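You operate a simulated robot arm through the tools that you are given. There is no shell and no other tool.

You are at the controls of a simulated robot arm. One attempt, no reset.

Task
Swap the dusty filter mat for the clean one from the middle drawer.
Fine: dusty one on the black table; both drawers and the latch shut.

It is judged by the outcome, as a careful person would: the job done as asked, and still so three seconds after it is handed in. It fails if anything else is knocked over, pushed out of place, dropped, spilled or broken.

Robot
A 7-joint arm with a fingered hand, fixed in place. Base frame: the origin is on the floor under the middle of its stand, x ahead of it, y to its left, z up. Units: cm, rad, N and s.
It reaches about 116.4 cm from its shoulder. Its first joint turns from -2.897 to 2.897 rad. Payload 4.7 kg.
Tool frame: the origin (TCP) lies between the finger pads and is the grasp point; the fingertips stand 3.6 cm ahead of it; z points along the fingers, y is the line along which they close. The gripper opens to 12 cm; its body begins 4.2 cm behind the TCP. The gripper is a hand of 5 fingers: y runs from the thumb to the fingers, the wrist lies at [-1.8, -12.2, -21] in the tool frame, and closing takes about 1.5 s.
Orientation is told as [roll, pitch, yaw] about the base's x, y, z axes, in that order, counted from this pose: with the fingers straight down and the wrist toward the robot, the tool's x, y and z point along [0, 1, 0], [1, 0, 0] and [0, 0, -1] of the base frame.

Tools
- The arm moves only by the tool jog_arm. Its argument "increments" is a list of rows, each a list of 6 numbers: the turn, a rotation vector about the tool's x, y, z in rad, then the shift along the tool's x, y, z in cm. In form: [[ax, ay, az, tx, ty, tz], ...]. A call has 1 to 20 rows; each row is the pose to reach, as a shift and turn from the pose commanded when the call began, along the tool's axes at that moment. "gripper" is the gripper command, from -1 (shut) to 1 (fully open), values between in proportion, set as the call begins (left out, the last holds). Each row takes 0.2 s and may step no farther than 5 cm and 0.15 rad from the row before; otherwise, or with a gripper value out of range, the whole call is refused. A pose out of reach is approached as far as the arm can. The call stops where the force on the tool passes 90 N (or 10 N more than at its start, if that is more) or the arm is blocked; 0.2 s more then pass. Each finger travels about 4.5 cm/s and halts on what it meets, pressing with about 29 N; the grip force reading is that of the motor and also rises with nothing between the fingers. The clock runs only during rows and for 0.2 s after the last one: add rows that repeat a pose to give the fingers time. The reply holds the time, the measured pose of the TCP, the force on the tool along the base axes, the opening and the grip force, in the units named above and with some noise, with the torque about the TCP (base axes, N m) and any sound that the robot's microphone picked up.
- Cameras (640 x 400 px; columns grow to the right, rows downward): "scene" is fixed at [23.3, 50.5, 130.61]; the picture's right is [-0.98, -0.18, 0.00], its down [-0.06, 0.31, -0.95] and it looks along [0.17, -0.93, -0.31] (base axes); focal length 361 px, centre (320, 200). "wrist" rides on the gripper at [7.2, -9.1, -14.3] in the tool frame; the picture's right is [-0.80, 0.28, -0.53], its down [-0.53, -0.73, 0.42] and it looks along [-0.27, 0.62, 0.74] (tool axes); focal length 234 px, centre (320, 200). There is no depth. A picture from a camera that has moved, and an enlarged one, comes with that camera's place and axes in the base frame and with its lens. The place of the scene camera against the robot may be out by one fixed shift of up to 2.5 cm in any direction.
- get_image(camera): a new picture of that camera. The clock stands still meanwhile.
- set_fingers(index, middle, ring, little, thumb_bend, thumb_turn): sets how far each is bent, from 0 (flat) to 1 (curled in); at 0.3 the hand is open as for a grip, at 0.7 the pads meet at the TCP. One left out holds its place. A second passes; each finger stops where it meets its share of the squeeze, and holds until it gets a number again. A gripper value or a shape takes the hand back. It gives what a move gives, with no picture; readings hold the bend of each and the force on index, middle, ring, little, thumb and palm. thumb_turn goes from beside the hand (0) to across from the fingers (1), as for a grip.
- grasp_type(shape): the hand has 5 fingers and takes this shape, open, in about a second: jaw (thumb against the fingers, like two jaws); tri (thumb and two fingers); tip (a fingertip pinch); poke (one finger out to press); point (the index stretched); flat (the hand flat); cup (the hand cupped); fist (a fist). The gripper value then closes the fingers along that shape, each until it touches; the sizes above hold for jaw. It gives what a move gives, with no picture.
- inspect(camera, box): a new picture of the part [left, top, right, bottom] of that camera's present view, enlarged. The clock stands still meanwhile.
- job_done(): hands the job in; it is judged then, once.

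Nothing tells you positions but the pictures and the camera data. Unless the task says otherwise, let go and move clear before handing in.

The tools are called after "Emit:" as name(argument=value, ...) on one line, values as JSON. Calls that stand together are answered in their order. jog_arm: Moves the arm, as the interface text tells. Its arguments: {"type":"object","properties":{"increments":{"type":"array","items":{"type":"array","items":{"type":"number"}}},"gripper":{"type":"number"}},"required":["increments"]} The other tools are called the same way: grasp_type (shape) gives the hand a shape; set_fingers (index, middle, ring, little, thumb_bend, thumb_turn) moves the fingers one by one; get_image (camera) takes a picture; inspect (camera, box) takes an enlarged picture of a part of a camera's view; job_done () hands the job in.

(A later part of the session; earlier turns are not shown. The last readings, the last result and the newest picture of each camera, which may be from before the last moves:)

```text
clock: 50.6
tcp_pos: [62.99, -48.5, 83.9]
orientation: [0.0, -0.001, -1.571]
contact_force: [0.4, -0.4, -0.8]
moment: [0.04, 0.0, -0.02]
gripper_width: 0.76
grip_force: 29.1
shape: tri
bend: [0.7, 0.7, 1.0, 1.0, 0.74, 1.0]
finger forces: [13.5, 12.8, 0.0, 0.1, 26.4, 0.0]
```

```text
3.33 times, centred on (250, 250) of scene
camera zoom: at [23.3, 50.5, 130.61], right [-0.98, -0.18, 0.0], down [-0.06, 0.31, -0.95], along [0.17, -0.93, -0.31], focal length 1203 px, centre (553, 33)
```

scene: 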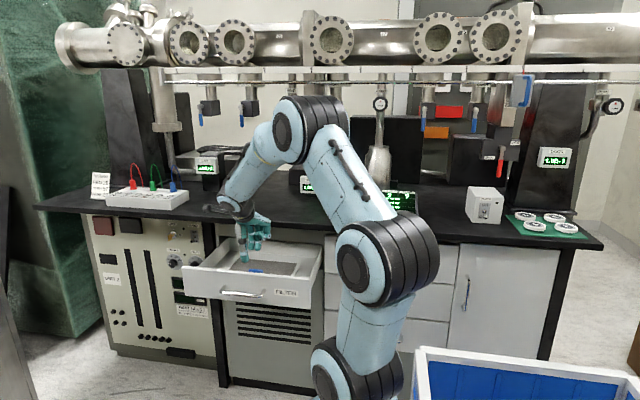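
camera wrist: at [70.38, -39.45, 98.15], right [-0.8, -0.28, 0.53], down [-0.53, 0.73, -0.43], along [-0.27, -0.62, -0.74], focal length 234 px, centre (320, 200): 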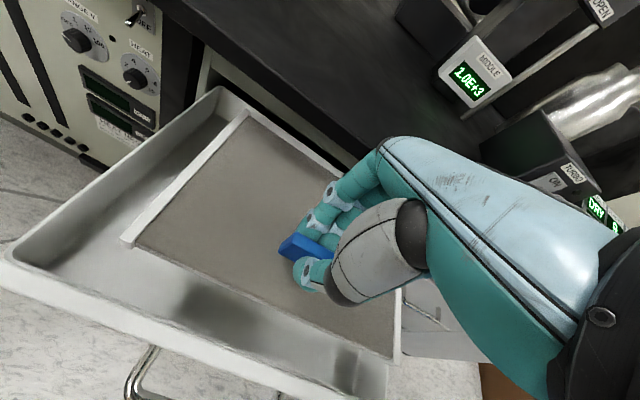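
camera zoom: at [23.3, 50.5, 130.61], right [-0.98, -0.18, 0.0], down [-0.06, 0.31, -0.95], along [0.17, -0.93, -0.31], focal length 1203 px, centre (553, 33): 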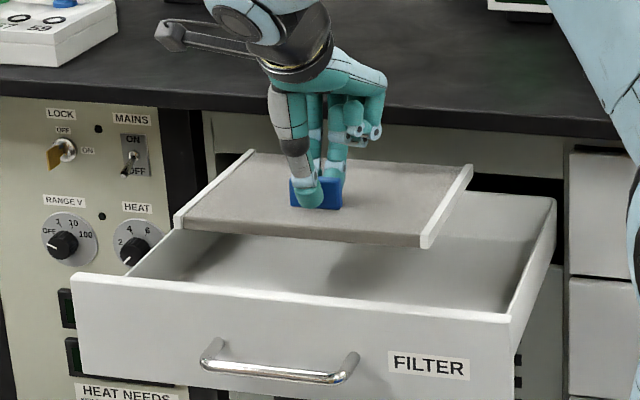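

The mat hangs level above the drawer. I'll move it toward me clear of the slab, then raise it.

Emit:
jog_arm(increments=[[0, 0, 0, 0, -1.5, 0], [0, 0, 0, 0, -3, 0], [0, 0, 0, 0, -4.5, 0], [0, 0, 0, 0, -6, 0], [0, 0, 0, 0, -7, -1.5], [0, 0, 0, 0, -7, -4], [0, 0, 0, 0, -7, -7], [0, 0, 0, 0, -7, -10], [0, 0, 0, 0, -7, -13], [0, 0, 0, 0, -7, -16]])

Emit:
get_image(camera="scene")

Emit:
get_image(camera="wrist")

```text
clock: 52.8
tcp_pos: [63.03, -41.46, 99.7]
orientation: [0.001, 0.0, -1.571]
contact_force: [-0.1, -0.3, -1.3]
moment: [0.07, 0.04, -0.02]
gripper_width: 0.73
grip_force: 28.9
shape: tri
bend: [0.7, 0.7, 1.0, 1.0, 0.74, 1.0]
finger forces: [13.3, 13.0, 0.1, 0.0, 26.3, 0.0]
```

```text
taken
```

scene: 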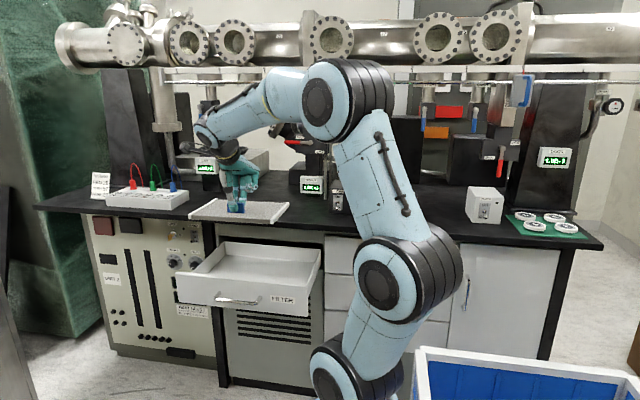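

```text
taken
camera wrist: at [70.43, -32.33, 114.07], right [-0.8, -0.28, 0.53], down [-0.53, 0.73, -0.42], along [-0.27, -0.62, -0.74], focal length 234 px, centre (320, 200)
```

wrist: 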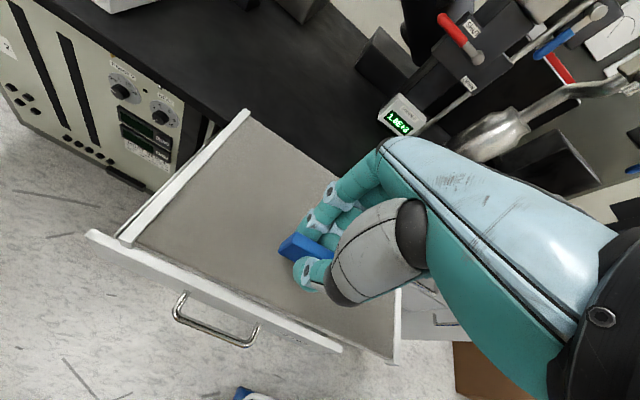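

I'll carry the mat over the free area of the black table (around x≈71, y≈-71), well clear of the display box at about (50, -90).

Emit:
jog_arm(increments=[[0, 0, 0, 1.1, 3.6, 0], [0, 0, 0, 2.3, 7.3, 0], [0, 0, 0, 3.4, 10.9, 0], [0, 0, 0, 4.6, 14.6, 0], [0, 0, 0, 5.7, 18.2, 0], [0, 0, 0, 6.9, 21.9, 0], [0, 0, 0, 8, 25.5, 0]])

Emit:
get_image(camera="scene")

Emit:
get_image(camera="wrist")

```text
clock: 54.4
tcp_pos: [71.08, -67.01, 99.89]
orientation: [0.0, -0.001, -1.569]
contact_force: [-0.1, 0.0, -0.5]
moment: [0.03, 0.04, 0.05]
gripper_width: 0.77
grip_force: 28.7
shape: tri
bend: [0.7, 0.7, 1.0, 1.0, 0.74, 1.0]
finger forces: [13.5, 13.1, 0.0, 0.0, 26.5, 0.1]
```

```text
taken
```

scene: 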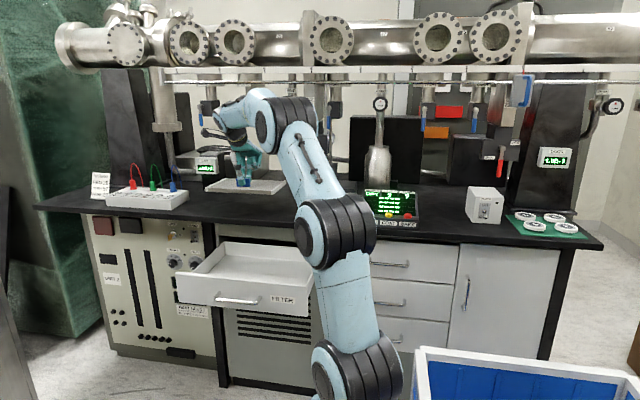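

```text
taken
camera wrist: at [78.4, -57.84, 114.16], right [-0.8, -0.28, 0.53], down [-0.53, 0.73, -0.43], along [-0.27, -0.62, -0.74], focal length 234 px, centre (320, 200)
```

wrist: 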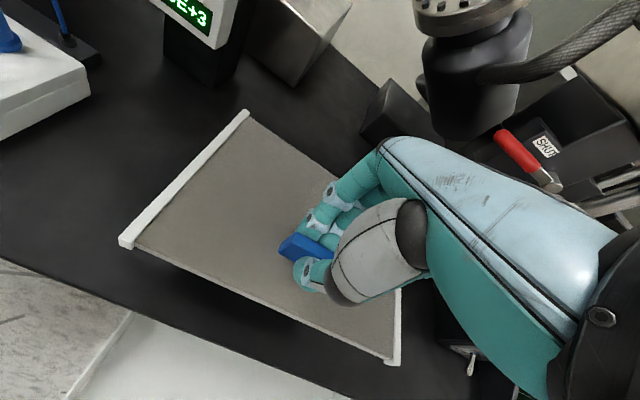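

Emit:
jog_arm(increments=[[0, 0, 0, 0, 0, 2], [0, 0, 0, 0, 0, 4], [0, 0, 0, 0, 0, 5.5], [0, 0, 0, 0, 0, 6.5]])

Emit:
inspect(camera="scene", box=[170, 140, 330, 250])

```text
clock: 55.4
tcp_pos: [71.18, -66.92, 93.33]
orientation: [-0.001, -0.001, -1.571]
contact_force: [-0.3, -0.1, -0.4]
moment: [0.0, 0.01, 0.0]
gripper_width: 0.77
grip_force: 29.3
shape: tri
bend: [0.7, 0.7, 1.0, 1.0, 0.74, 1.0]
finger forces: [13.4, 13.0, 0.0, 0.0, 26.5, 0.1]
```

```text
3.64 times, centred on (250, 195) of scene
camera zoom: at [23.3, 50.5, 130.61], right [-0.98, -0.18, 0.0], down [-0.06, 0.31, -0.95], along [0.17, -0.93, -0.31], focal length 1313 px, centre (574, 218)
```

zoom: 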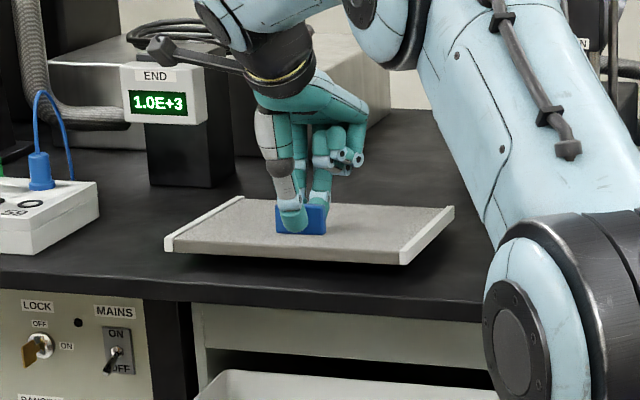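

Emit:
jog_arm(increments=[[0, 0, 0, 0, 0, 0.5], [0, 0, 0, 0, 0, 1.0]])

Emit:
inspect(camera="scene", box=[190, 175, 310, 235])

```text
clock: 56.0
tcp_pos: [71.21, -67.01, 92.28]
orientation: [0.0, -0.001, -1.57]
contact_force: [0.0, 0.5, -0.3]
moment: [0.0, 0.03, 0.01]
gripper_width: 0.78
grip_force: 29.1
shape: tri
bend: [0.7, 0.7, 1.0, 1.0, 0.74, 1.0]
finger forces: [13.5, 13.0, 0.0, 0.0, 26.5, 0.0]
```

```text
5.33 times, centred on (250, 205) of scene
camera zoom: at [23.3, 50.5, 130.61], right [-0.98, -0.18, 0.0], down [-0.06, 0.31, -0.95], along [0.17, -0.93, -0.31], focal length 1925 px, centre (693, 173)
```

zoom: 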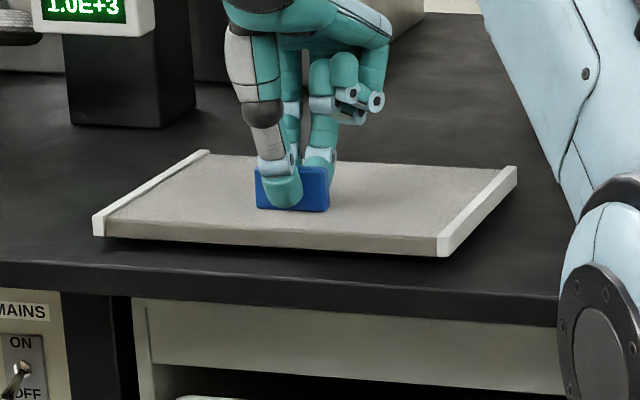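

Emit:
jog_arm(increments=[[0, 0, 0, 0, 0, 0.5], [0, 0, 0, 0, 0, 0.9]])

Emit:
inspect(camera="scene", box=[190, 175, 310, 235])

```text
clock: 56.6
tcp_pos: [71.21, -66.98, 91.74]
orientation: [0.006, -0.006, -1.568]
contact_force: [-0.1, 0.8, 9.2]
moment: [0.01, 0.0, -0.02]
gripper_width: 0.76
grip_force: 28.8
shape: tri
bend: [0.7, 0.7, 1.0, 1.0, 0.74, 1.0]
finger forces: [14.0, 13.7, 0.0, 0.0, 29.0, 0.0]
```

```text
5.33 times, centred on (250, 205) of scene
camera zoom: at [23.3, 50.5, 130.61], right [-0.98, -0.18, 0.0], down [-0.06, 0.31, -0.95], along [0.17, -0.93, -0.31], focal length 1925 px, centre (693, 173)
```

zoom: 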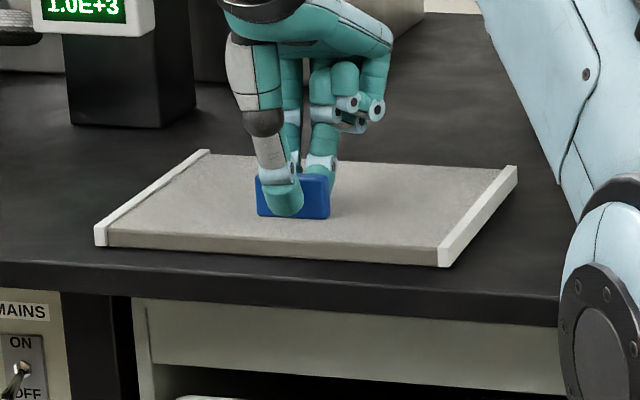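

The mat rests on the table (9 N contact). I'll release and lift off.

Emit:
jog_arm(increments=[[0, 0, 0, 0, 0, -0.1], [0, 0, 0, 0, 0, -0.1], [0, 0, 0, 0, 0, -0.1], [0, 0, 0, 0, 0, -0.1], [0, 0, 0, 0, 0, -0.1], [0, 0, 0, 0, 0, -0.1], [0, 0, 0, 0, 0, -2], [0, 0, 0, 0, 0, -5], [0, 0, 0, 0, 0, -9], [0, 0, 0, 0, -4, -12]], gripper=1)

Emit:
get_image(camera="wrist")

Emit:
get_image(camera="scene")

```text
clock: 58.8
tcp_pos: [71.21, -63.03, 103.32]
orientation: [-0.001, 0.002, -1.571]
contact_force: [0.8, -0.6, -1.2]
moment: [0.07, -0.02, -0.02]
gripper_width: 12.0
grip_force: 0.1
shape: tri
bend: [0.3, 0.3, 0.99, 0.99, 0.3, 0.98]
finger forces: [0.0, 0.0, 0.0, 0.0, 0.0, 0.0]
```

```text
taken
camera wrist: at [78.39, -53.96, 117.61], right [-0.8, -0.28, 0.53], down [-0.53, 0.73, -0.42], along [-0.27, -0.62, -0.74], focal length 234 px, centre (320, 200)
```

wrist: 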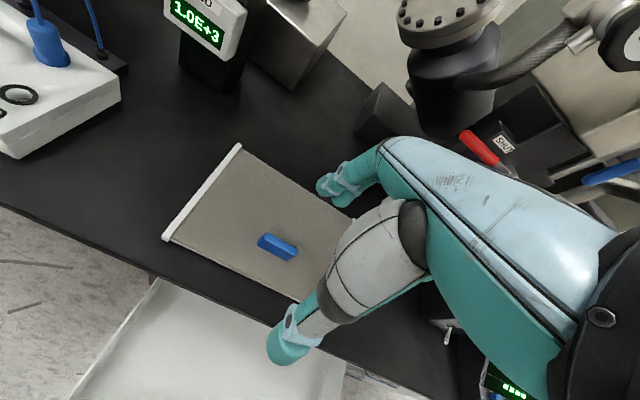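

```text
taken
```

scene: 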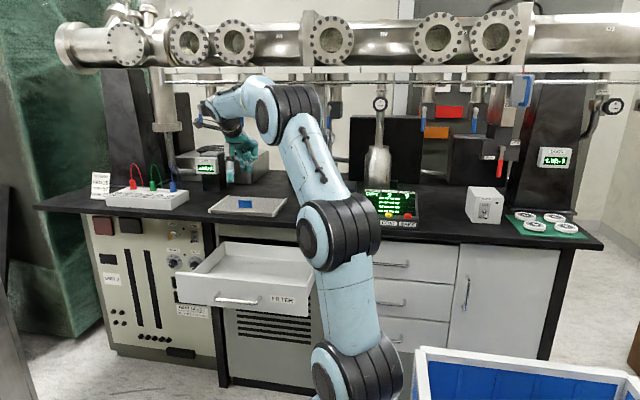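

The dusty mat lies on the table. Now for the middle drawer: I'll swing back and turn the wrist to view the area in front of the drawer stack and around the robot base before planning the pull.

Emit:
jog_arm(increments=[[0, 0, 0, -2, -4, 0], [0, 0, 0, -4, -8, 0], [0, 0, 0, -6, -12, 0], [0, 0, 0, -8, -16, 0], [0, 0, 0.12, -11, -19, 0], [0, 0, 0.24, -14, -21, 0], [0, 0, 0.36, -17, -23, 0], [0, 0, 0.48, -20, -24, 0], [0, 0, 0.6, -22, -24, 0], [0, 0, 0.7, -24, -24, 0]])

Emit:
get_image(camera="wrist")

Emit:
get_image(camera="scene")

```text
clock: 61.0
tcp_pos: [46.96, -39.06, 103.44]
orientation: [0.002, -0.003, -2.273]
contact_force: [-0.3, 1.4, -0.2]
moment: [0.01, -0.02, 0.02]
gripper_width: 11.95
grip_force: 0.1
shape: tri
bend: [0.3, 0.3, 0.99, 0.99, 0.3, 0.98]
finger forces: [0.0, 0.1, 0.0, 0.1, 0.0, 0.1]
```

```text
taken
camera wrist: at [58.53, -36.68, 117.67], right [-0.79, 0.31, 0.53], down [0.07, 0.9, -0.43], along [-0.6, -0.3, -0.74], focal length 234 px, centre (320, 200)
```

wrist: 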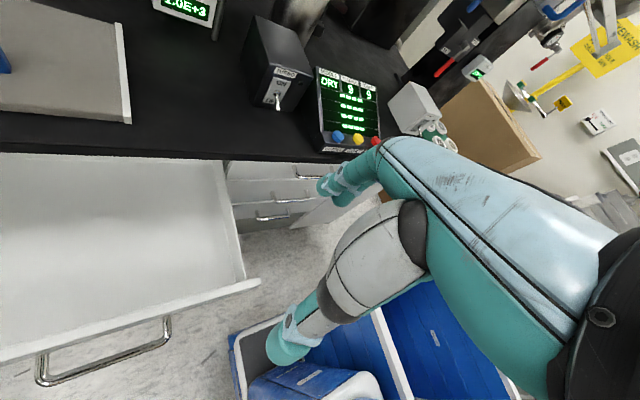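

```text
taken
```

scene: 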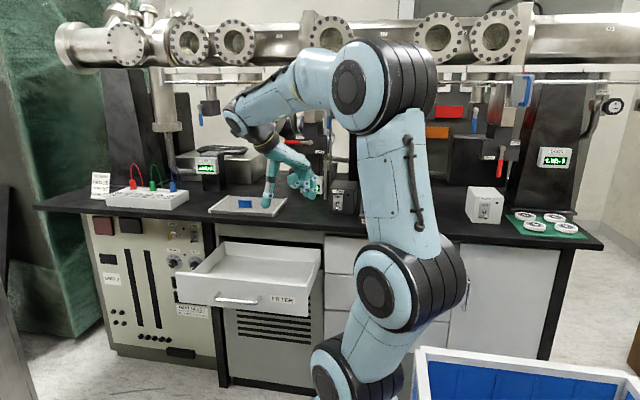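

The blue bin by the robot's base has its rim near (12.5, -25, 68.5) and stays clear of the drawer's travel. I'll bring the hand above the space in front of the drawer stack, diagonally, and check the arm's posture.

Emit:
jog_arm(increments=[[0, 0, -0.03, -2.35, 2.6, 0.5], [0, 0, -0.07, -4.7, 5.3, 1], [0, 0, -0.1, -7.05, 7.9, 1.7], [0, 0, -0.13, -9.4, 10.5, 2.3], [0, 0, -0.17, -11.75, 13.2, 2.9], [0, 0, -0.2, -14.1, 15.8, 3.4]])

Emit:
get_image(camera="wrist")

Emit:
get_image(camera="scene")

```text
clock: 62.4
tcp_pos: [26.14, -41.97, 100.12]
orientation: [0.0, -0.002, -2.069]
contact_force: [-1.5, 0.1, 0.7]
moment: [-0.03, -0.02, -0.02]
gripper_width: 11.98
grip_force: 0.0
shape: tri
bend: [0.3, 0.3, 0.99, 0.99, 0.3, 0.98]
finger forces: [0.0, 0.1, 0.0, 0.1, 0.1, 0.0]
```

```text
taken
camera wrist: at [36.95, -37.45, 114.25], right [-0.84, 0.14, 0.53], down [-0.12, 0.9, -0.43], along [-0.53, -0.42, -0.74], focal length 234 px, centre (320, 200)
```

wrist: 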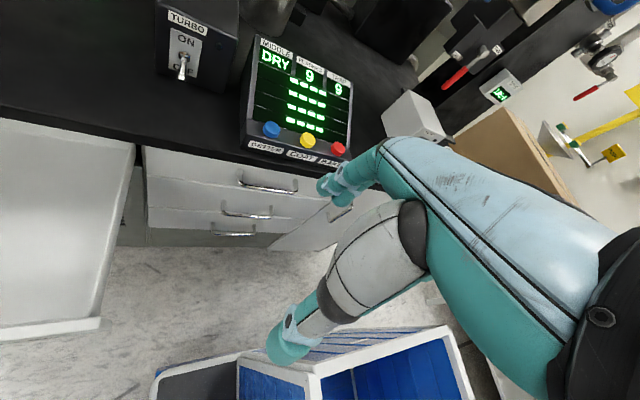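

```text
taken
```

scene: 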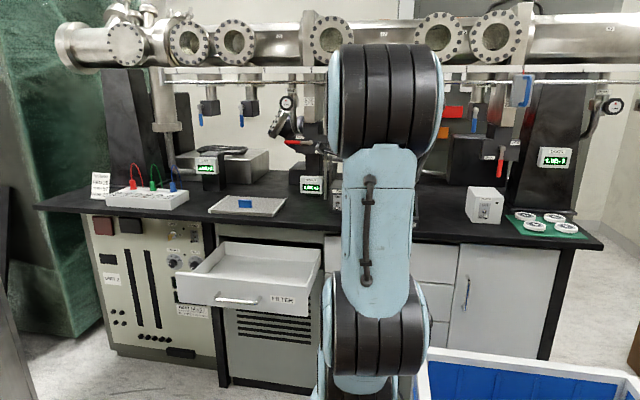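

The arm now faces the drawer stack straight on. I'll square the hand to the drawer and start descending in front of it.

Emit:
jog_arm(increments=[[0, 0, -0.125, -0.8, 1, 3], [0, 0, -0.25, -1.6, 2, 6], [0, 0, -0.375, -2.4, 3, 9], [0, 0, -0.498, -3.2, 4, 12]], gripper=1)

Emit:
grasp_type(shape="jaw")

Emit:
get_image(camera="wrist")

Emit:
get_image(camera="scene")

```text
clock: 63.4
tcp_pos: [21.38, -44.07, 88.11]
orientation: [0.0, -0.003, -1.575]
contact_force: [0.0, -0.3, 0.0]
moment: [0.01, -0.01, -0.02]
gripper_width: 11.98
grip_force: 0.0
shape: tri
bend: [0.3, 0.3, 0.99, 0.99, 0.3, 0.98]
finger forces: [0.1, 0.1, 0.1, 0.0, 0.0, 0.1]
```

```text
clock: 64.3
tcp_pos: [21.35, -44.1, 88.1]
orientation: [0.0, -0.001, -1.573]
contact_force: [1.0, -0.1, 0.1]
moment: [-0.04, 0.01, 0.0]
gripper_width: 12.0
grip_force: 0.1
shape: jaw
bend: [0.3, 0.3, 0.3, 0.3, 0.3, 0.98]
finger forces: [0.0, 0.0, 0.0, 0.0, 0.0, 0.0]
```

```text
taken
camera wrist: at [28.72, -34.95, 102.35], right [-0.8, -0.28, 0.53], down [-0.53, 0.73, -0.43], along [-0.27, -0.62, -0.74], focal length 234 px, centre (320, 200)
```

wrist: 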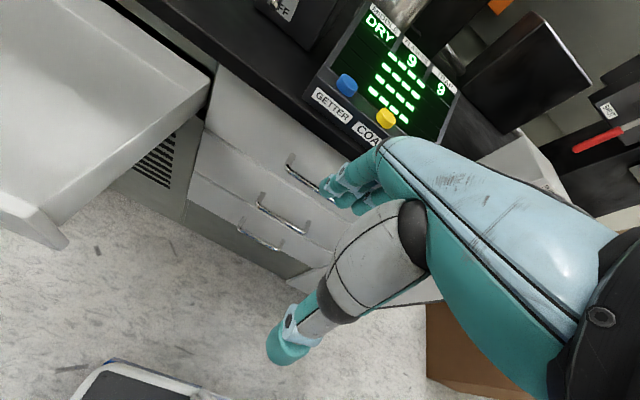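

```text
taken
```

scene: 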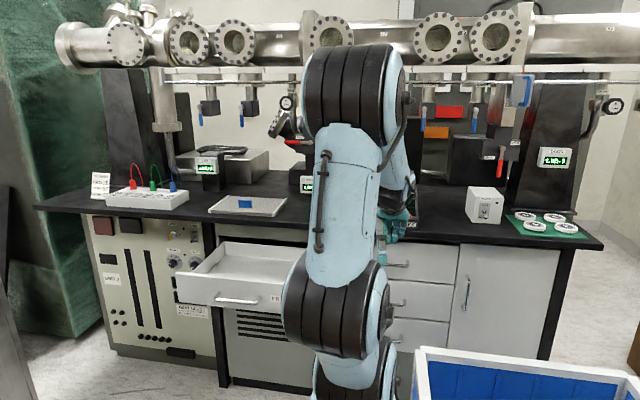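

Emit:
inspect(camera="wrist", box=[180, 110, 380, 290])

Emit:
inspect(camera="scene", box=[360, 170, 480, 350])

```text
2.22 times, centred on (280, 200) of wrist
camera zoom: at [28.72, -34.95, 102.35], right [-0.8, -0.28, 0.53], down [-0.53, 0.73, -0.43], along [-0.27, -0.62, -0.74], focal length 520 px, centre (409, 200)
```

zoom: 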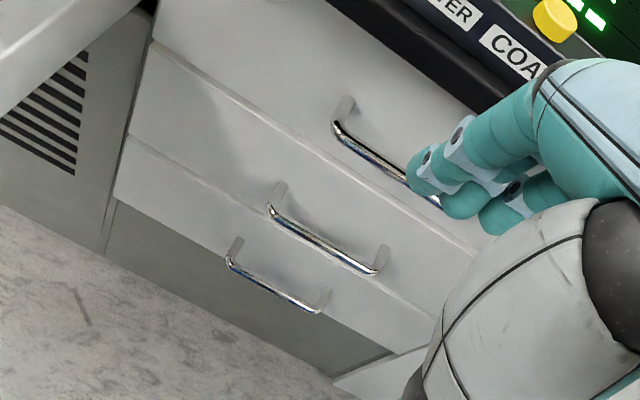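

```text
2.22 times, centred on (420, 260) of scene
camera zoom: at [23.3, 50.5, 130.61], right [-0.98, -0.18, 0.0], down [-0.06, 0.31, -0.95], along [0.17, -0.93, -0.31], focal length 802 px, centre (98, 67)
```

zoom: 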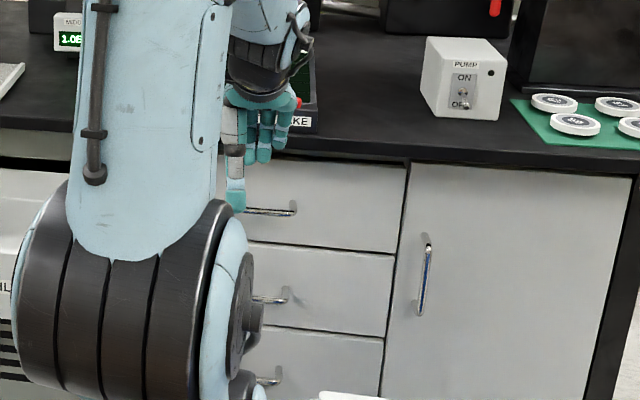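

The middle drawer's bar is at about x 12.3–25.4, y≈-63, z≈56. I'll descend while tilting the fingers forward, stopping halfway to check clearance.

Emit:
jog_arm(increments=[[-0.11, 0, 0, -0.1, 0.3, 3.2], [-0.22, 0, 0, -0.2, 0.5, 6.4], [-0.33, 0, 0, -0.3, 0.7, 9.6], [-0.44, 0, 0, -0.4, 0.9, 12.8], [-0.55, 0, 0, -0.5, 1.2, 16]])

Emit:
get_image(camera="scene")

Emit:
get_image(camera="wrist")

```text
clock: 65.7
tcp_pos: [23.76, -44.03, 70.69]
orientation: [-0.053, -0.491, -1.373]
contact_force: [-1.0, -1.2, -0.3]
moment: [0.01, -0.01, 0.0]
gripper_width: 12.02
grip_force: 0.2
shape: jaw
bend: [0.3, 0.3, 0.3, 0.3, 0.3, 0.98]
finger forces: [0.1, 0.0, 0.1, 0.1, 0.1, 0.0]
out of reach, approached as far as the arm can: row 4
stopped in row 5: the arm was blocked; the commanded pose is now the measured one
```

```text
taken
```

scene: 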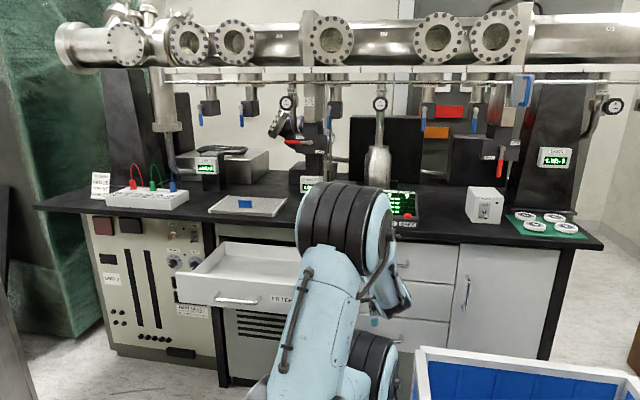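

```text
taken
camera wrist: at [28.83, -28.23, 78.57], right [-0.76, -0.13, 0.63], down [-0.63, 0.34, -0.69], along [-0.13, -0.93, -0.34], focal length 234 px, centre (320, 200)
```

wrist: 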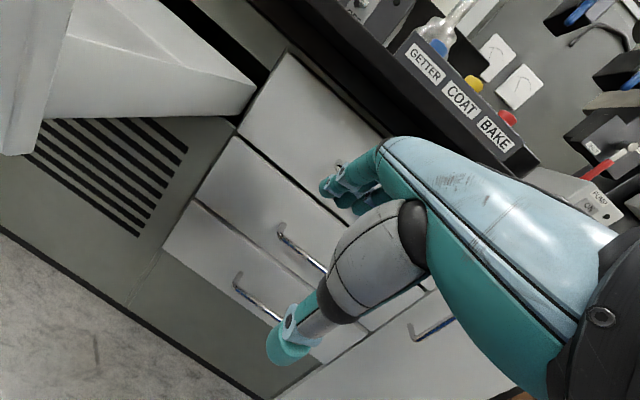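

The arm is too folded here at y≈-44; reaching further toward the drawer should be easier. I'll move out in the -y direction while restoring the hand's orientation.

Emit:
jog_arm(increments=[[-0.037, -0.014, 0.059, -1.6, 1.7, 2.7], [-0.073, -0.027, 0.117, -3.1, 3.4, 5.4], [-0.11, -0.041, 0.176, -4.7, 5.05, 8.0]])

Emit:
get_image(camera="scene")

Emit:
get_image(camera="wrist")

```text
clock: 66.5
tcp_pos: [20.33, -53.02, 66.08]
orientation: [0.008, -0.605, -1.575]
contact_force: [0.0, 0.5, -0.4]
moment: [0.01, 0.01, 0.05]
gripper_width: 12.01
grip_force: 0.1
shape: jaw
bend: [0.3, 0.3, 0.3, 0.3, 0.3, 0.98]
finger forces: [0.0, 0.1, 0.1, 0.0, 0.0, 0.0]
```

```text
taken
```

scene: 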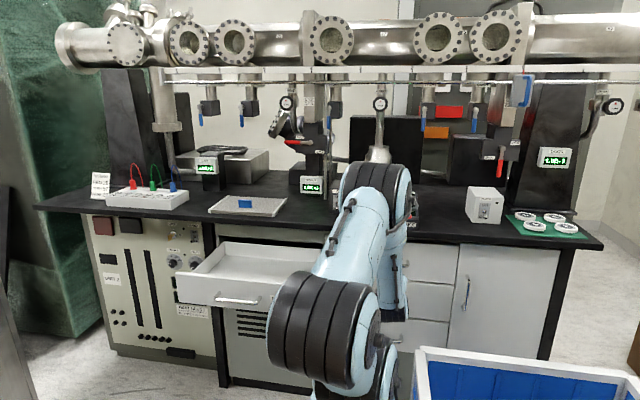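

```text
taken
camera wrist: at [27.55, -37.46, 72.81], right [-0.81, 0.07, 0.58], down [-0.53, 0.36, -0.77], along [-0.26, -0.93, -0.26], focal length 234 px, centre (320, 200)
```

wrist: 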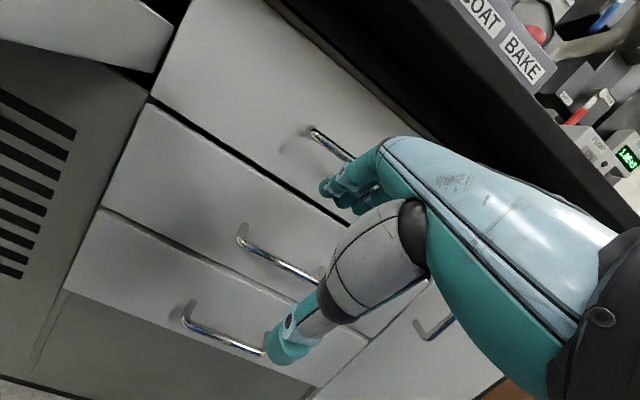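

Orientation is restored and the arm reaches well here. I'll lower to bar height with the fingers pitched forward and yawed slightly so the wrist stays clear of the bin.

Emit:
jog_arm(increments=[[-0.099, -0.028, 0.041, 0.2, -0.6, 1.4], [-0.198, -0.057, 0.083, 0.4, -1.3, 2.8], [-0.296, -0.085, 0.124, 0.5, -1.9, 4.1], [-0.395, -0.113, 0.165, 0.7, -2.6, 5.5]])

Emit:
set_fingers(index=0.42, middle=0.42, ring=0.42, little=0.42, thumb_bend=0.3, thumb_turn=1)

Emit:
get_image(camera="scene")

Emit:
get_image(camera="wrist")

```text
clock: 67.7
tcp_pos: [13.67, -56.29, 66.75]
orientation: [0.147, -1.083, -1.754]
contact_force: [6.7, 75.3, 11.0]
moment: [-4.37, 0.35, 0.53]
gripper_width: 11.96
grip_force: 0.0
shape: jaw
bend: [0.3, 0.3, 0.3, 0.3, 0.3, 0.98]
finger forces: [76.7, 0.0, 0.0, 0.0, 0.0, 0.1]
out of reach, approached as far as the arm can: row 1, 2, 3, 4
stopped in row 4: the arm was blocked; the commanded pose is now the measured one
```

```text
clock: 68.7
tcp_pos: [13.77, -56.24, 66.79]
orientation: [0.144, -1.086, -1.755]
contact_force: [6.2, 78.3, 20.2]
moment: [-5.02, 0.25, 0.56]
gripper_width: 12.32
grip_force: 43.5
shape: fingers
bend: [0.3, 0.42, 0.42, 0.42, 0.3, 0.97]
finger forces: [86.4, 0.0, 0.0, 0.1, 0.1, 0.1]
```

```text
taken
```

scene: 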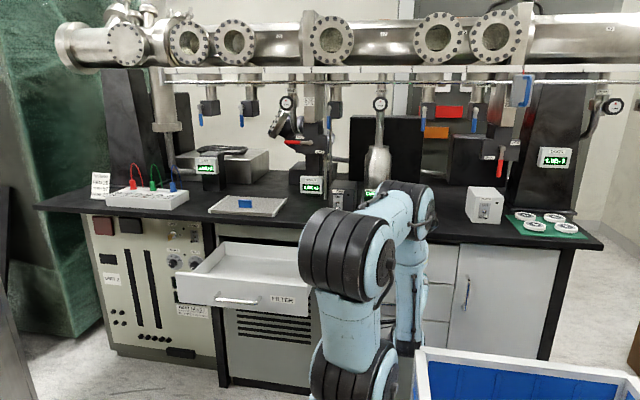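

```text
taken
camera wrist: at [21.97, -39.85, 65.73], right [-0.81, 0.38, 0.44], down [-0.48, -0.01, -0.88], along [-0.33, -0.92, 0.19], focal length 234 px, centre (320, 200)
```

wrist: 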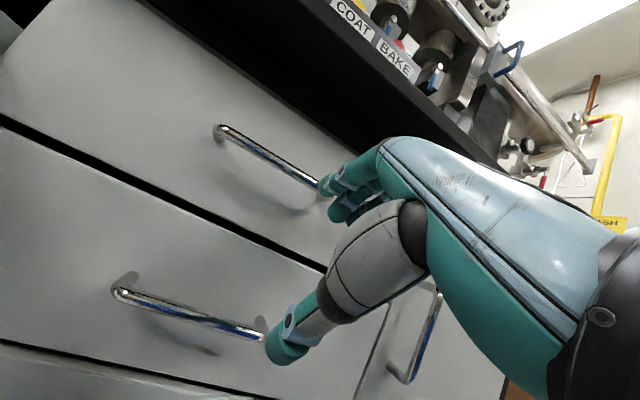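

The solver couldn't reach that pose and drifted, and the index is now pressing the top drawer's handle (about 78 N). I'll back away from it now.

Emit:
jog_arm(increments=[[0.05, 0, 0, 0.6, 0.4, -1.6], [0.15, 0, 0, 1.5, 1.1, -3.3], [0.28, 0, 0, 2.4, 1.9, -5.0]])

Emit:
get_image(camera="wrist")

Emit:
get_image(camera="scene")

```text
clock: 69.0
tcp_pos: [13.67, -56.37, 67.17]
orientation: [0.15, -1.085, -1.756]
contact_force: [3.1, 47.9, 15.8]
moment: [-3.18, 0.07, 0.27]
gripper_width: 12.02
grip_force: 26.5
shape: fingers
bend: [0.32, 0.42, 0.42, 0.42, 0.3, 0.97]
finger forces: [54.5, 0.1, 0.0, 0.0, 0.0, 0.0]
stopped in row 1: the force on the tool passed its limit at 119 N (the readings are from after the stop); the commanded pose is now the measured one
```

```text
taken
camera wrist: at [21.96, -39.82, 66.07], right [-0.82, 0.38, 0.43], down [-0.47, -0.01, -0.88], along [-0.33, -0.93, 0.19], focal length 234 px, centre (320, 200)
```

wrist: 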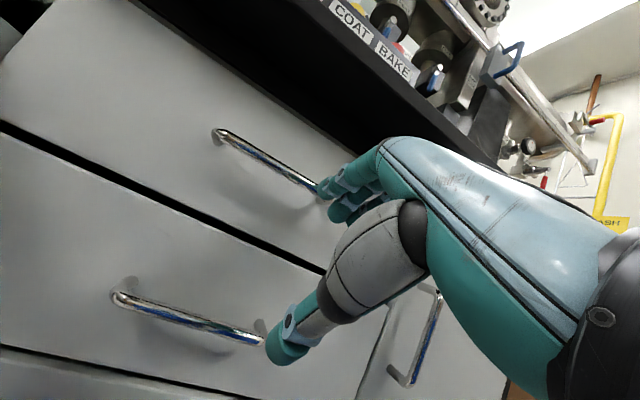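

```text
taken
```

scene: 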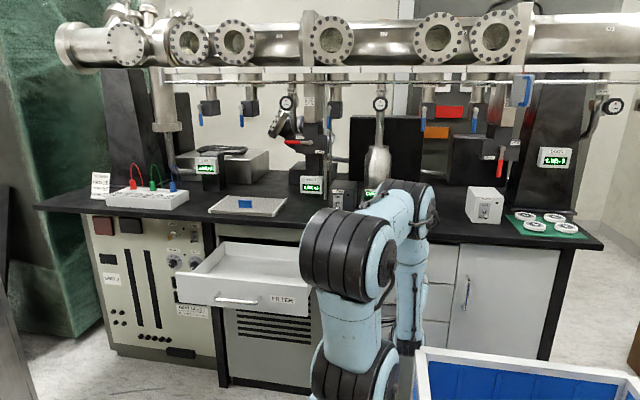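

Emit:
jog_arm(increments=[[0, 0, 0, -0.1, -0.25, -0.45]])

```text
clock: 69.4
tcp_pos: [13.77, -56.31, 67.09]
orientation: [0.141, -1.086, -1.747]
contact_force: [-0.6, 27.7, 12.1]
moment: [-2.04, -0.04, 0.05]
gripper_width: 12.04
grip_force: 18.1
shape: fingers
bend: [0.31, 0.42, 0.42, 0.42, 0.3, 0.97]
finger forces: [35.8, 0.0, 0.0, 0.1, 0.0, 0.0]
```

Emit:
jog_arm(increments=[[0, 0, 0, -0.1, -0.25, -0.45], [0, 0, 0, -0.2, -0.5, -0.9], [0, 0, 0, -0.3, -0.9, -1.7]])

Emit:
get_image(camera="wrist")

```text
clock: 70.4
tcp_pos: [14.48, -56.07, 68.47]
orientation: [0.122, -1.121, -1.702]
contact_force: [-0.4, -0.4, -0.6]
moment: [-0.04, -0.01, 0.05]
gripper_width: 10.72
grip_force: 0.0
shape: fingers
bend: [0.4, 0.42, 0.42, 0.42, 0.3, 0.98]
finger forces: [0.1, 0.1, 0.0, 0.0, 0.0, 0.0]
stopped in row 3: the arm was blocked; the commanded pose is now the measured one
```

```text
taken
camera wrist: at [22.24, -39.42, 66.82], right [-0.82, 0.37, 0.44], down [-0.49, -0.06, -0.87], along [-0.3, -0.93, 0.23], focal length 234 px, centre (320, 200)
```

wrist: 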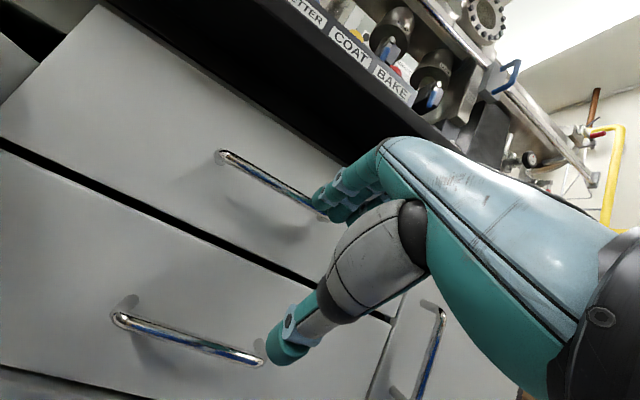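

The contact is gone, but the arm reports being blocked, perhaps by the bin near the wrist. I'll look closely.

Emit:
inspect(camera="scene", box=[290, 170, 530, 400])

```text
1.74 times, centred on (410, 285) of scene
camera zoom: at [23.3, 50.5, 130.61], right [-0.98, -0.18, 0.0], down [-0.06, 0.31, -0.95], along [0.17, -0.93, -0.31], focal length 628 px, centre (164, 52)
```

zoom: 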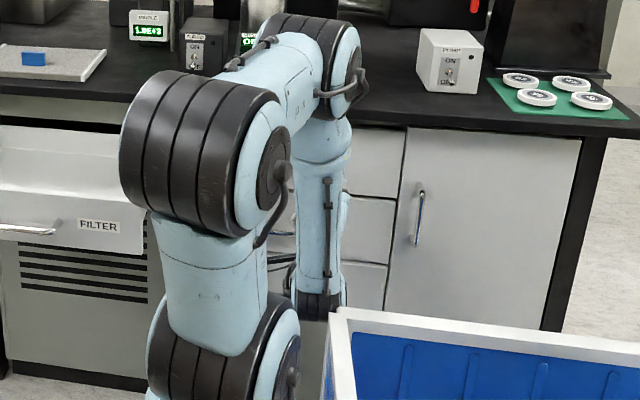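

The forearm's wrist end is right beside the bin's corner, so this low, pitched posture is unsuitable. I'll back out upward, then use a vertical hand with the fingers dropping behind the bar from above.

Emit:
jog_arm(increments=[[0, 0, 0, 1.2, 1.2, -0.7], [0.03, 0, 0, 2.4, 2.5, -1.7], [0.13, 0, 0, 3.3, 4.5, -4], [0.26, 0, 0, 3.8, 6.5, -7], [0.39, 0, 0, 4.2, 8.5, -9]])

Emit:
get_image(camera="scene")

Emit:
get_image(camera="wrist")

```text
clock: 71.6
tcp_pos: [17.76, -51.34, 80.12]
orientation: [0.078, -0.722, -1.651]
contact_force: [-0.1, 0.4, -0.3]
moment: [0.01, -0.04, -0.02]
gripper_width: 10.73
grip_force: 0.1
shape: fingers
bend: [0.4, 0.42, 0.42, 0.42, 0.3, 0.98]
finger forces: [0.1, 0.0, 0.1, 0.0, 0.0, 0.0]
```

```text
taken
```

scene: 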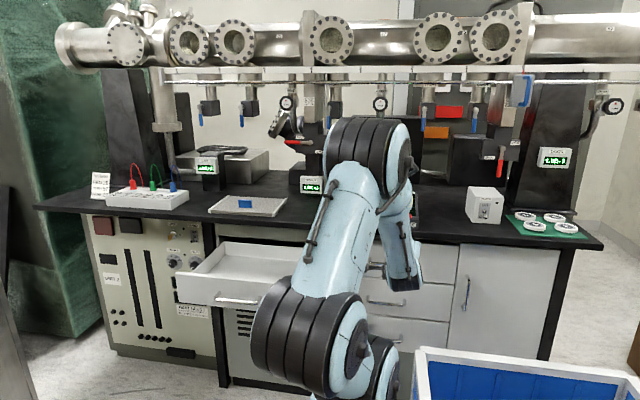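

```text
taken
camera wrist: at [25.29, -35.26, 85.1], right [-0.83, 0.16, 0.53], down [-0.48, 0.28, -0.83], along [-0.28, -0.95, -0.16], focal length 234 px, centre (320, 200)
```

wrist: 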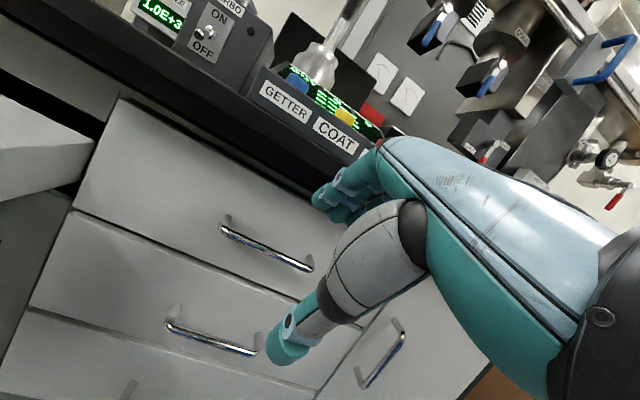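

Emit:
jog_arm(increments=[[0.12, -0.004, -0.01, 0.6, -0.3, -0.8], [0.24, -0.008, -0.02, 1.2, -0.6, -1.5], [0.36, -0.012, -0.03, 1.8, -0.8, -2.2], [0.48, -0.016, -0.04, 2.4, -1.0, -2.8], [0.6, -0.02, -0.05, 3.0, -1.2, -3.4], [0.722, -0.025, -0.06, 3.4, -1.4, -3.9]])

Emit:
grasp_type(shape="tri")

Emit:
get_image(camera="scene")

Emit:
get_image(camera="wrist")

```text
clock: 73.0
tcp_pos: [21.0, -47.92, 82.06]
orientation: [0.02, -0.027, -1.553]
contact_force: [0.7, -0.5, -3.7]
moment: [0.02, -0.06, -0.02]
gripper_width: 10.74
grip_force: 0.0
shape: fingers
bend: [0.4, 0.42, 0.42, 0.42, 0.3, 0.98]
finger forces: [0.0, 0.0, 0.0, 0.0, 0.0, 0.0]
```

```text
clock: 73.9
tcp_pos: [21.02, -47.9, 82.53]
orientation: [0.018, -0.035, -1.554]
contact_force: [-0.2, -0.3, 0.4]
moment: [-0.02, 0.02, 0.05]
gripper_width: 11.95
grip_force: 0.1
shape: tri
bend: [0.3, 0.3, 0.99, 0.99, 0.3, 0.98]
finger forces: [0.0, 0.0, 0.0, 0.0, 0.0, 0.0]
```

```text
taken
```

scene: 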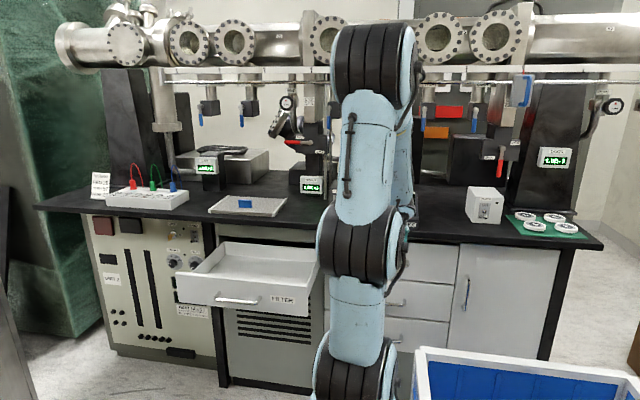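

```text
taken
camera wrist: at [27.92, -38.11, 96.56], right [-0.81, -0.28, 0.52], down [-0.54, 0.71, -0.46], along [-0.24, -0.65, -0.72], focal length 234 px, centre (320, 200)
```

wrist: 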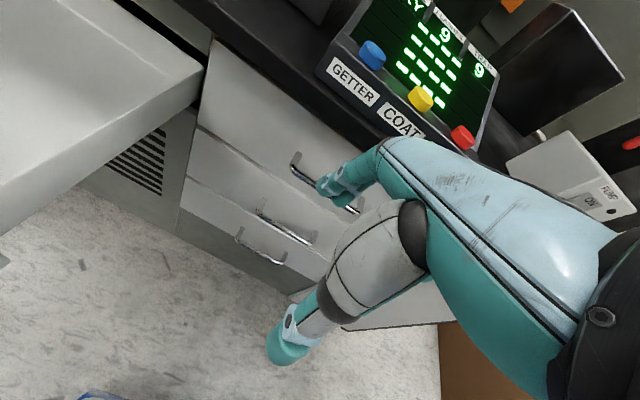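

The hand is vertical and clear. I'll descend in front of the drawer to just above handle height.

Emit:
jog_arm(increments=[[0, 0, 0, 0, 0, 3], [0, 0, 0, 0, 0, 6], [0, 0, 0, 0, 0, 9], [0, 0, 0, 0, 0, 12], [0, 0, 0, 0, 0, 15], [0, 0, 0, 0, 0.5, 18]])

Emit:
get_image(camera="scene")

Emit:
get_image(camera="wrist")

```text
clock: 75.3
tcp_pos: [21.39, -48.58, 64.27]
orientation: [0.013, -0.009, -1.553]
contact_force: [0.4, 0.2, 0.1]
moment: [0.01, 0.01, 0.01]
gripper_width: 12.0
grip_force: 0.1
shape: tri
bend: [0.3, 0.3, 0.99, 0.99, 0.3, 0.98]
finger forces: [0.0, 0.0, 0.0, 0.1, 0.0, 0.0]
```

```text
taken
```

scene: 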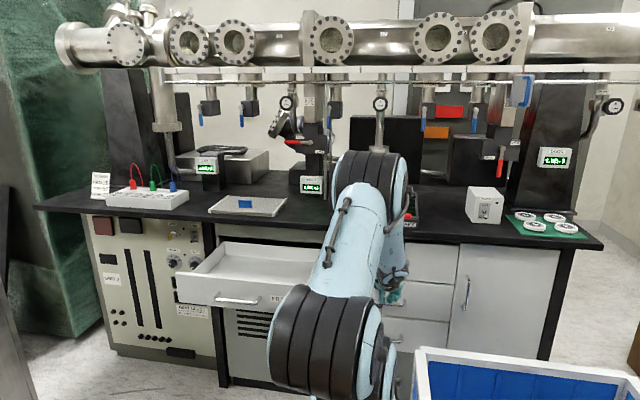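

```text
taken
camera wrist: at [28.31, -39.17, 78.62], right [-0.81, -0.29, 0.52], down [-0.54, 0.72, -0.44], along [-0.24, -0.63, -0.74], focal length 234 px, centre (320, 200)
```

wrist: 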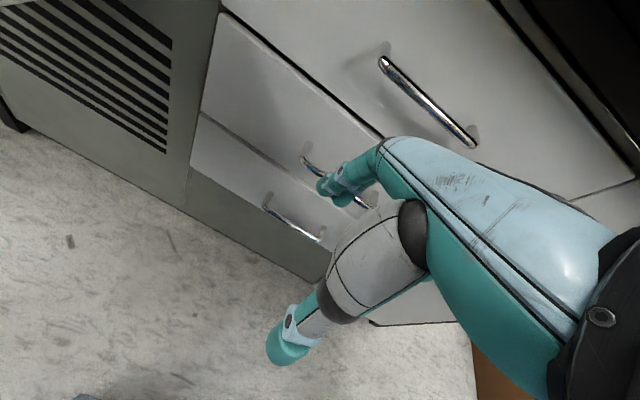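

Emit:
inspect(camera="wrist", box=[270, 120, 410, 240])

```text
3.33 times, centred on (340, 180) of wrist
camera zoom: at [28.31, -39.17, 78.62], right [-0.81, -0.29, 0.52], down [-0.54, 0.72, -0.44], along [-0.24, -0.63, -0.74], focal length 781 px, centre (253, 267)
```

zoom: 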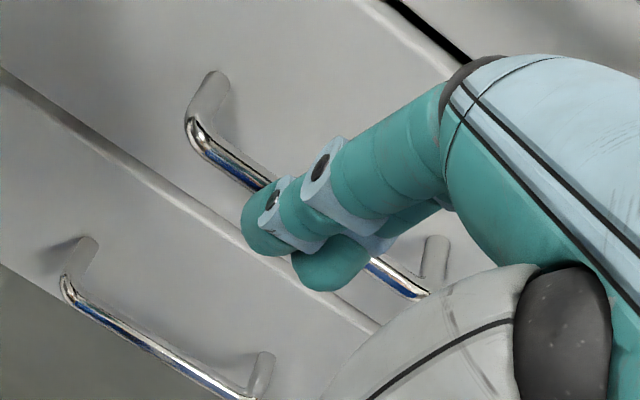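

The bar's left bend reads (25.7, -62.9, 55.8), consistent with before. I'll move over it at z≈62, just above, and look again before lowering the fingers behind it.

Emit:
jog_arm(increments=[[0, 0, 0, -0.2, 2.5, 0.5], [0, 0, 0, -0.4, 5, 1], [0, 0, 0, -0.5, 7.5, 1.6], [0, 0, 0, -0.6, 9.0, 2.0]])

Emit:
inspect(camera="wrist", box=[250, 80, 430, 260])

Emit:
get_image(camera="wrist")

```text
clock: 76.3
tcp_pos: [20.97, -57.52, 62.45]
orientation: [0.014, -0.007, -1.554]
contact_force: [0.2, 1.4, -0.4]
moment: [0.02, 0.01, 0.02]
gripper_width: 12.0
grip_force: 0.0
shape: tri
bend: [0.3, 0.3, 0.99, 0.99, 0.3, 0.98]
finger forces: [0.0, 0.0, 0.0, 0.0, 0.1, 0.0]
```

```text
2.22 times, centred on (340, 170) of wrist
camera zoom: at [27.86, -48.17, 76.66], right [-0.81, -0.29, 0.52], down [-0.54, 0.72, -0.44], along [-0.24, -0.63, -0.74], focal length 520 px, centre (276, 267)
```

zoom: 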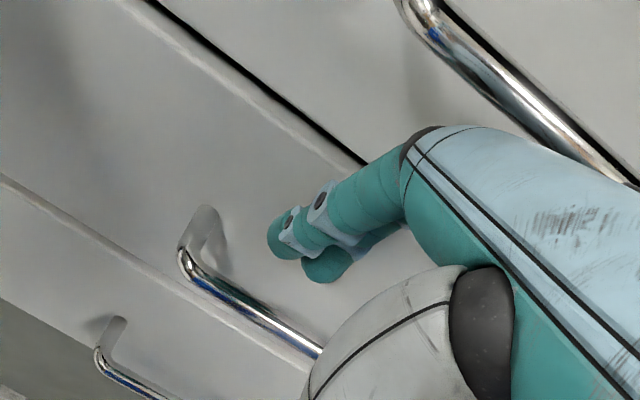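

```text
taken
camera wrist: at [27.86, -48.17, 76.66], right [-0.81, -0.29, 0.52], down [-0.54, 0.72, -0.44], along [-0.24, -0.63, -0.74], focal length 234 px, centre (320, 200)
```

wrist: 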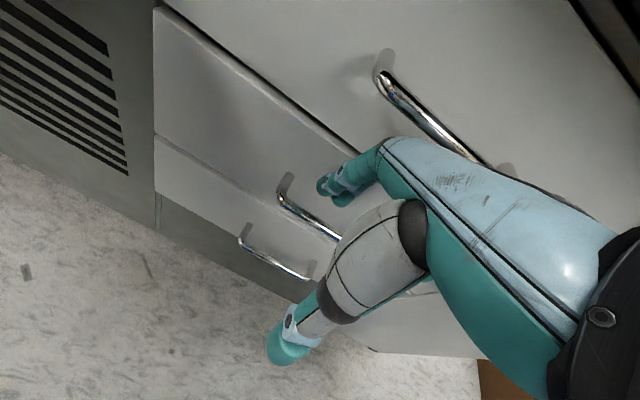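

The tip centre sits at about y≈-64.2, and the gap behind the bar is centred at y≈-65.1. I'll shift 0.9 cm closer, then lower the fingertips into the gap.

Emit:
jog_arm(increments=[[0, 0, 0, 0, 0, 1.0], [0, 0, 0, 0, 0.9, 1.2], [0, 0, 0, 0, 0.9, 2.5]])

Emit:
inspect(camera="wrist", box=[250, 80, 430, 260])

```text
clock: 77.0
tcp_pos: [20.93, -58.74, 61.6]
orientation: [0.011, -0.023, -1.551]
contact_force: [1.0, 65.5, 47.6]
moment: [-4.81, 0.42, -0.47]
gripper_width: 11.36
grip_force: 0.2
shape: tri
bend: [0.31, 0.42, 0.99, 0.99, 0.3, 0.98]
finger forces: [1.5, 80.1, 0.1, 0.1, 0.0, 0.1]
stopped in row 3: the force on the tool passed its limit at 102 N (the readings are from after the stop); the commanded pose is now the measured one
```

```text
2.22 times, centred on (340, 170) of wrist
camera zoom: at [27.74, -49.25, 75.8], right [-0.81, -0.28, 0.52], down [-0.54, 0.71, -0.45], along [-0.24, -0.64, -0.73], focal length 520 px, centre (276, 267)
```

zoom: 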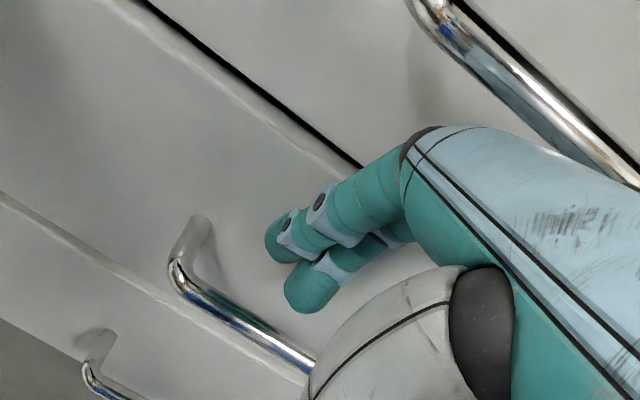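

The middle finger's back met the top drawer's handle (force limit). I'll back away; a forward-pitched hand with pre-curled fingers can slide over the bar along the finger direction and stay below that handle.

Emit:
jog_arm(increments=[[0, 0, 0, 0, -0.8, 0], [0, 0, 0, 0, -2.0, 0], [0, 0, 0, 0, -4.5, -0.5], [0, 0, 0, 0, -7, -1.5]])

Emit:
set_fingers(index=0.57, middle=0.57, ring=0.57, little=0.57, thumb_bend=0.3, thumb_turn=1)

Emit:
get_image(camera="wrist")

Emit:
inspect(camera="scene", box=[340, 200, 480, 360])

```text
clock: 78.0
tcp_pos: [20.64, -51.85, 62.53]
orientation: [0.012, -0.015, -1.554]
contact_force: [-0.4, 1.1, 0.2]
moment: [-0.01, -0.01, 0.02]
gripper_width: 11.99
grip_force: 0.0
shape: tri
bend: [0.3, 0.3, 0.99, 0.99, 0.3, 0.98]
finger forces: [0.0, 0.0, 0.1, 0.0, 0.0, 0.1]
```

```text
clock: 79.0
tcp_pos: [20.78, -51.81, 62.61]
orientation: [0.014, -0.016, -1.553]
contact_force: [0.4, 1.3, 0.1]
moment: [0.01, 0.0, 0.01]
gripper_width: 8.39
grip_force: 0.1
shape: fingers
bend: [0.56, 0.56, 0.56, 0.56, 0.3, 0.97]
finger forces: [0.1, 0.0, 0.0, 0.1, 0.0, 0.0]
```

```text
taken
camera wrist: at [27.62, -42.43, 76.87], right [-0.81, -0.29, 0.52], down [-0.54, 0.72, -0.44], along [-0.25, -0.64, -0.73], focal length 234 px, centre (320, 200)
```

wrist: 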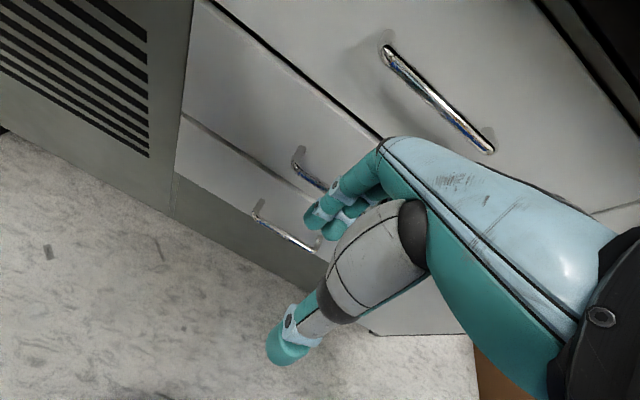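

```text
2.50 times, centred on (410, 280) of scene
camera zoom: at [23.3, 50.5, 130.61], right [-0.98, -0.18, 0.0], down [-0.06, 0.31, -0.95], along [0.17, -0.93, -0.31], focal length 902 px, centre (95, 0)
```

zoom: 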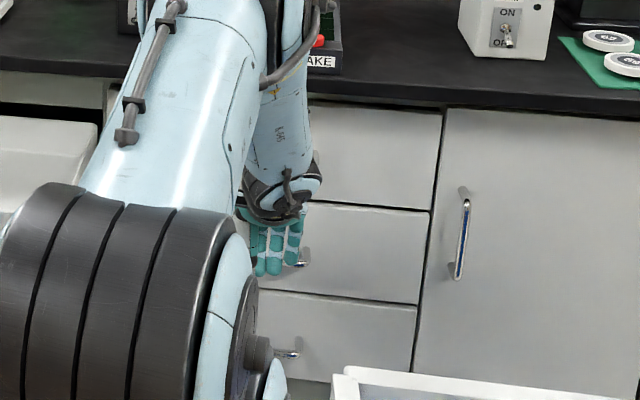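

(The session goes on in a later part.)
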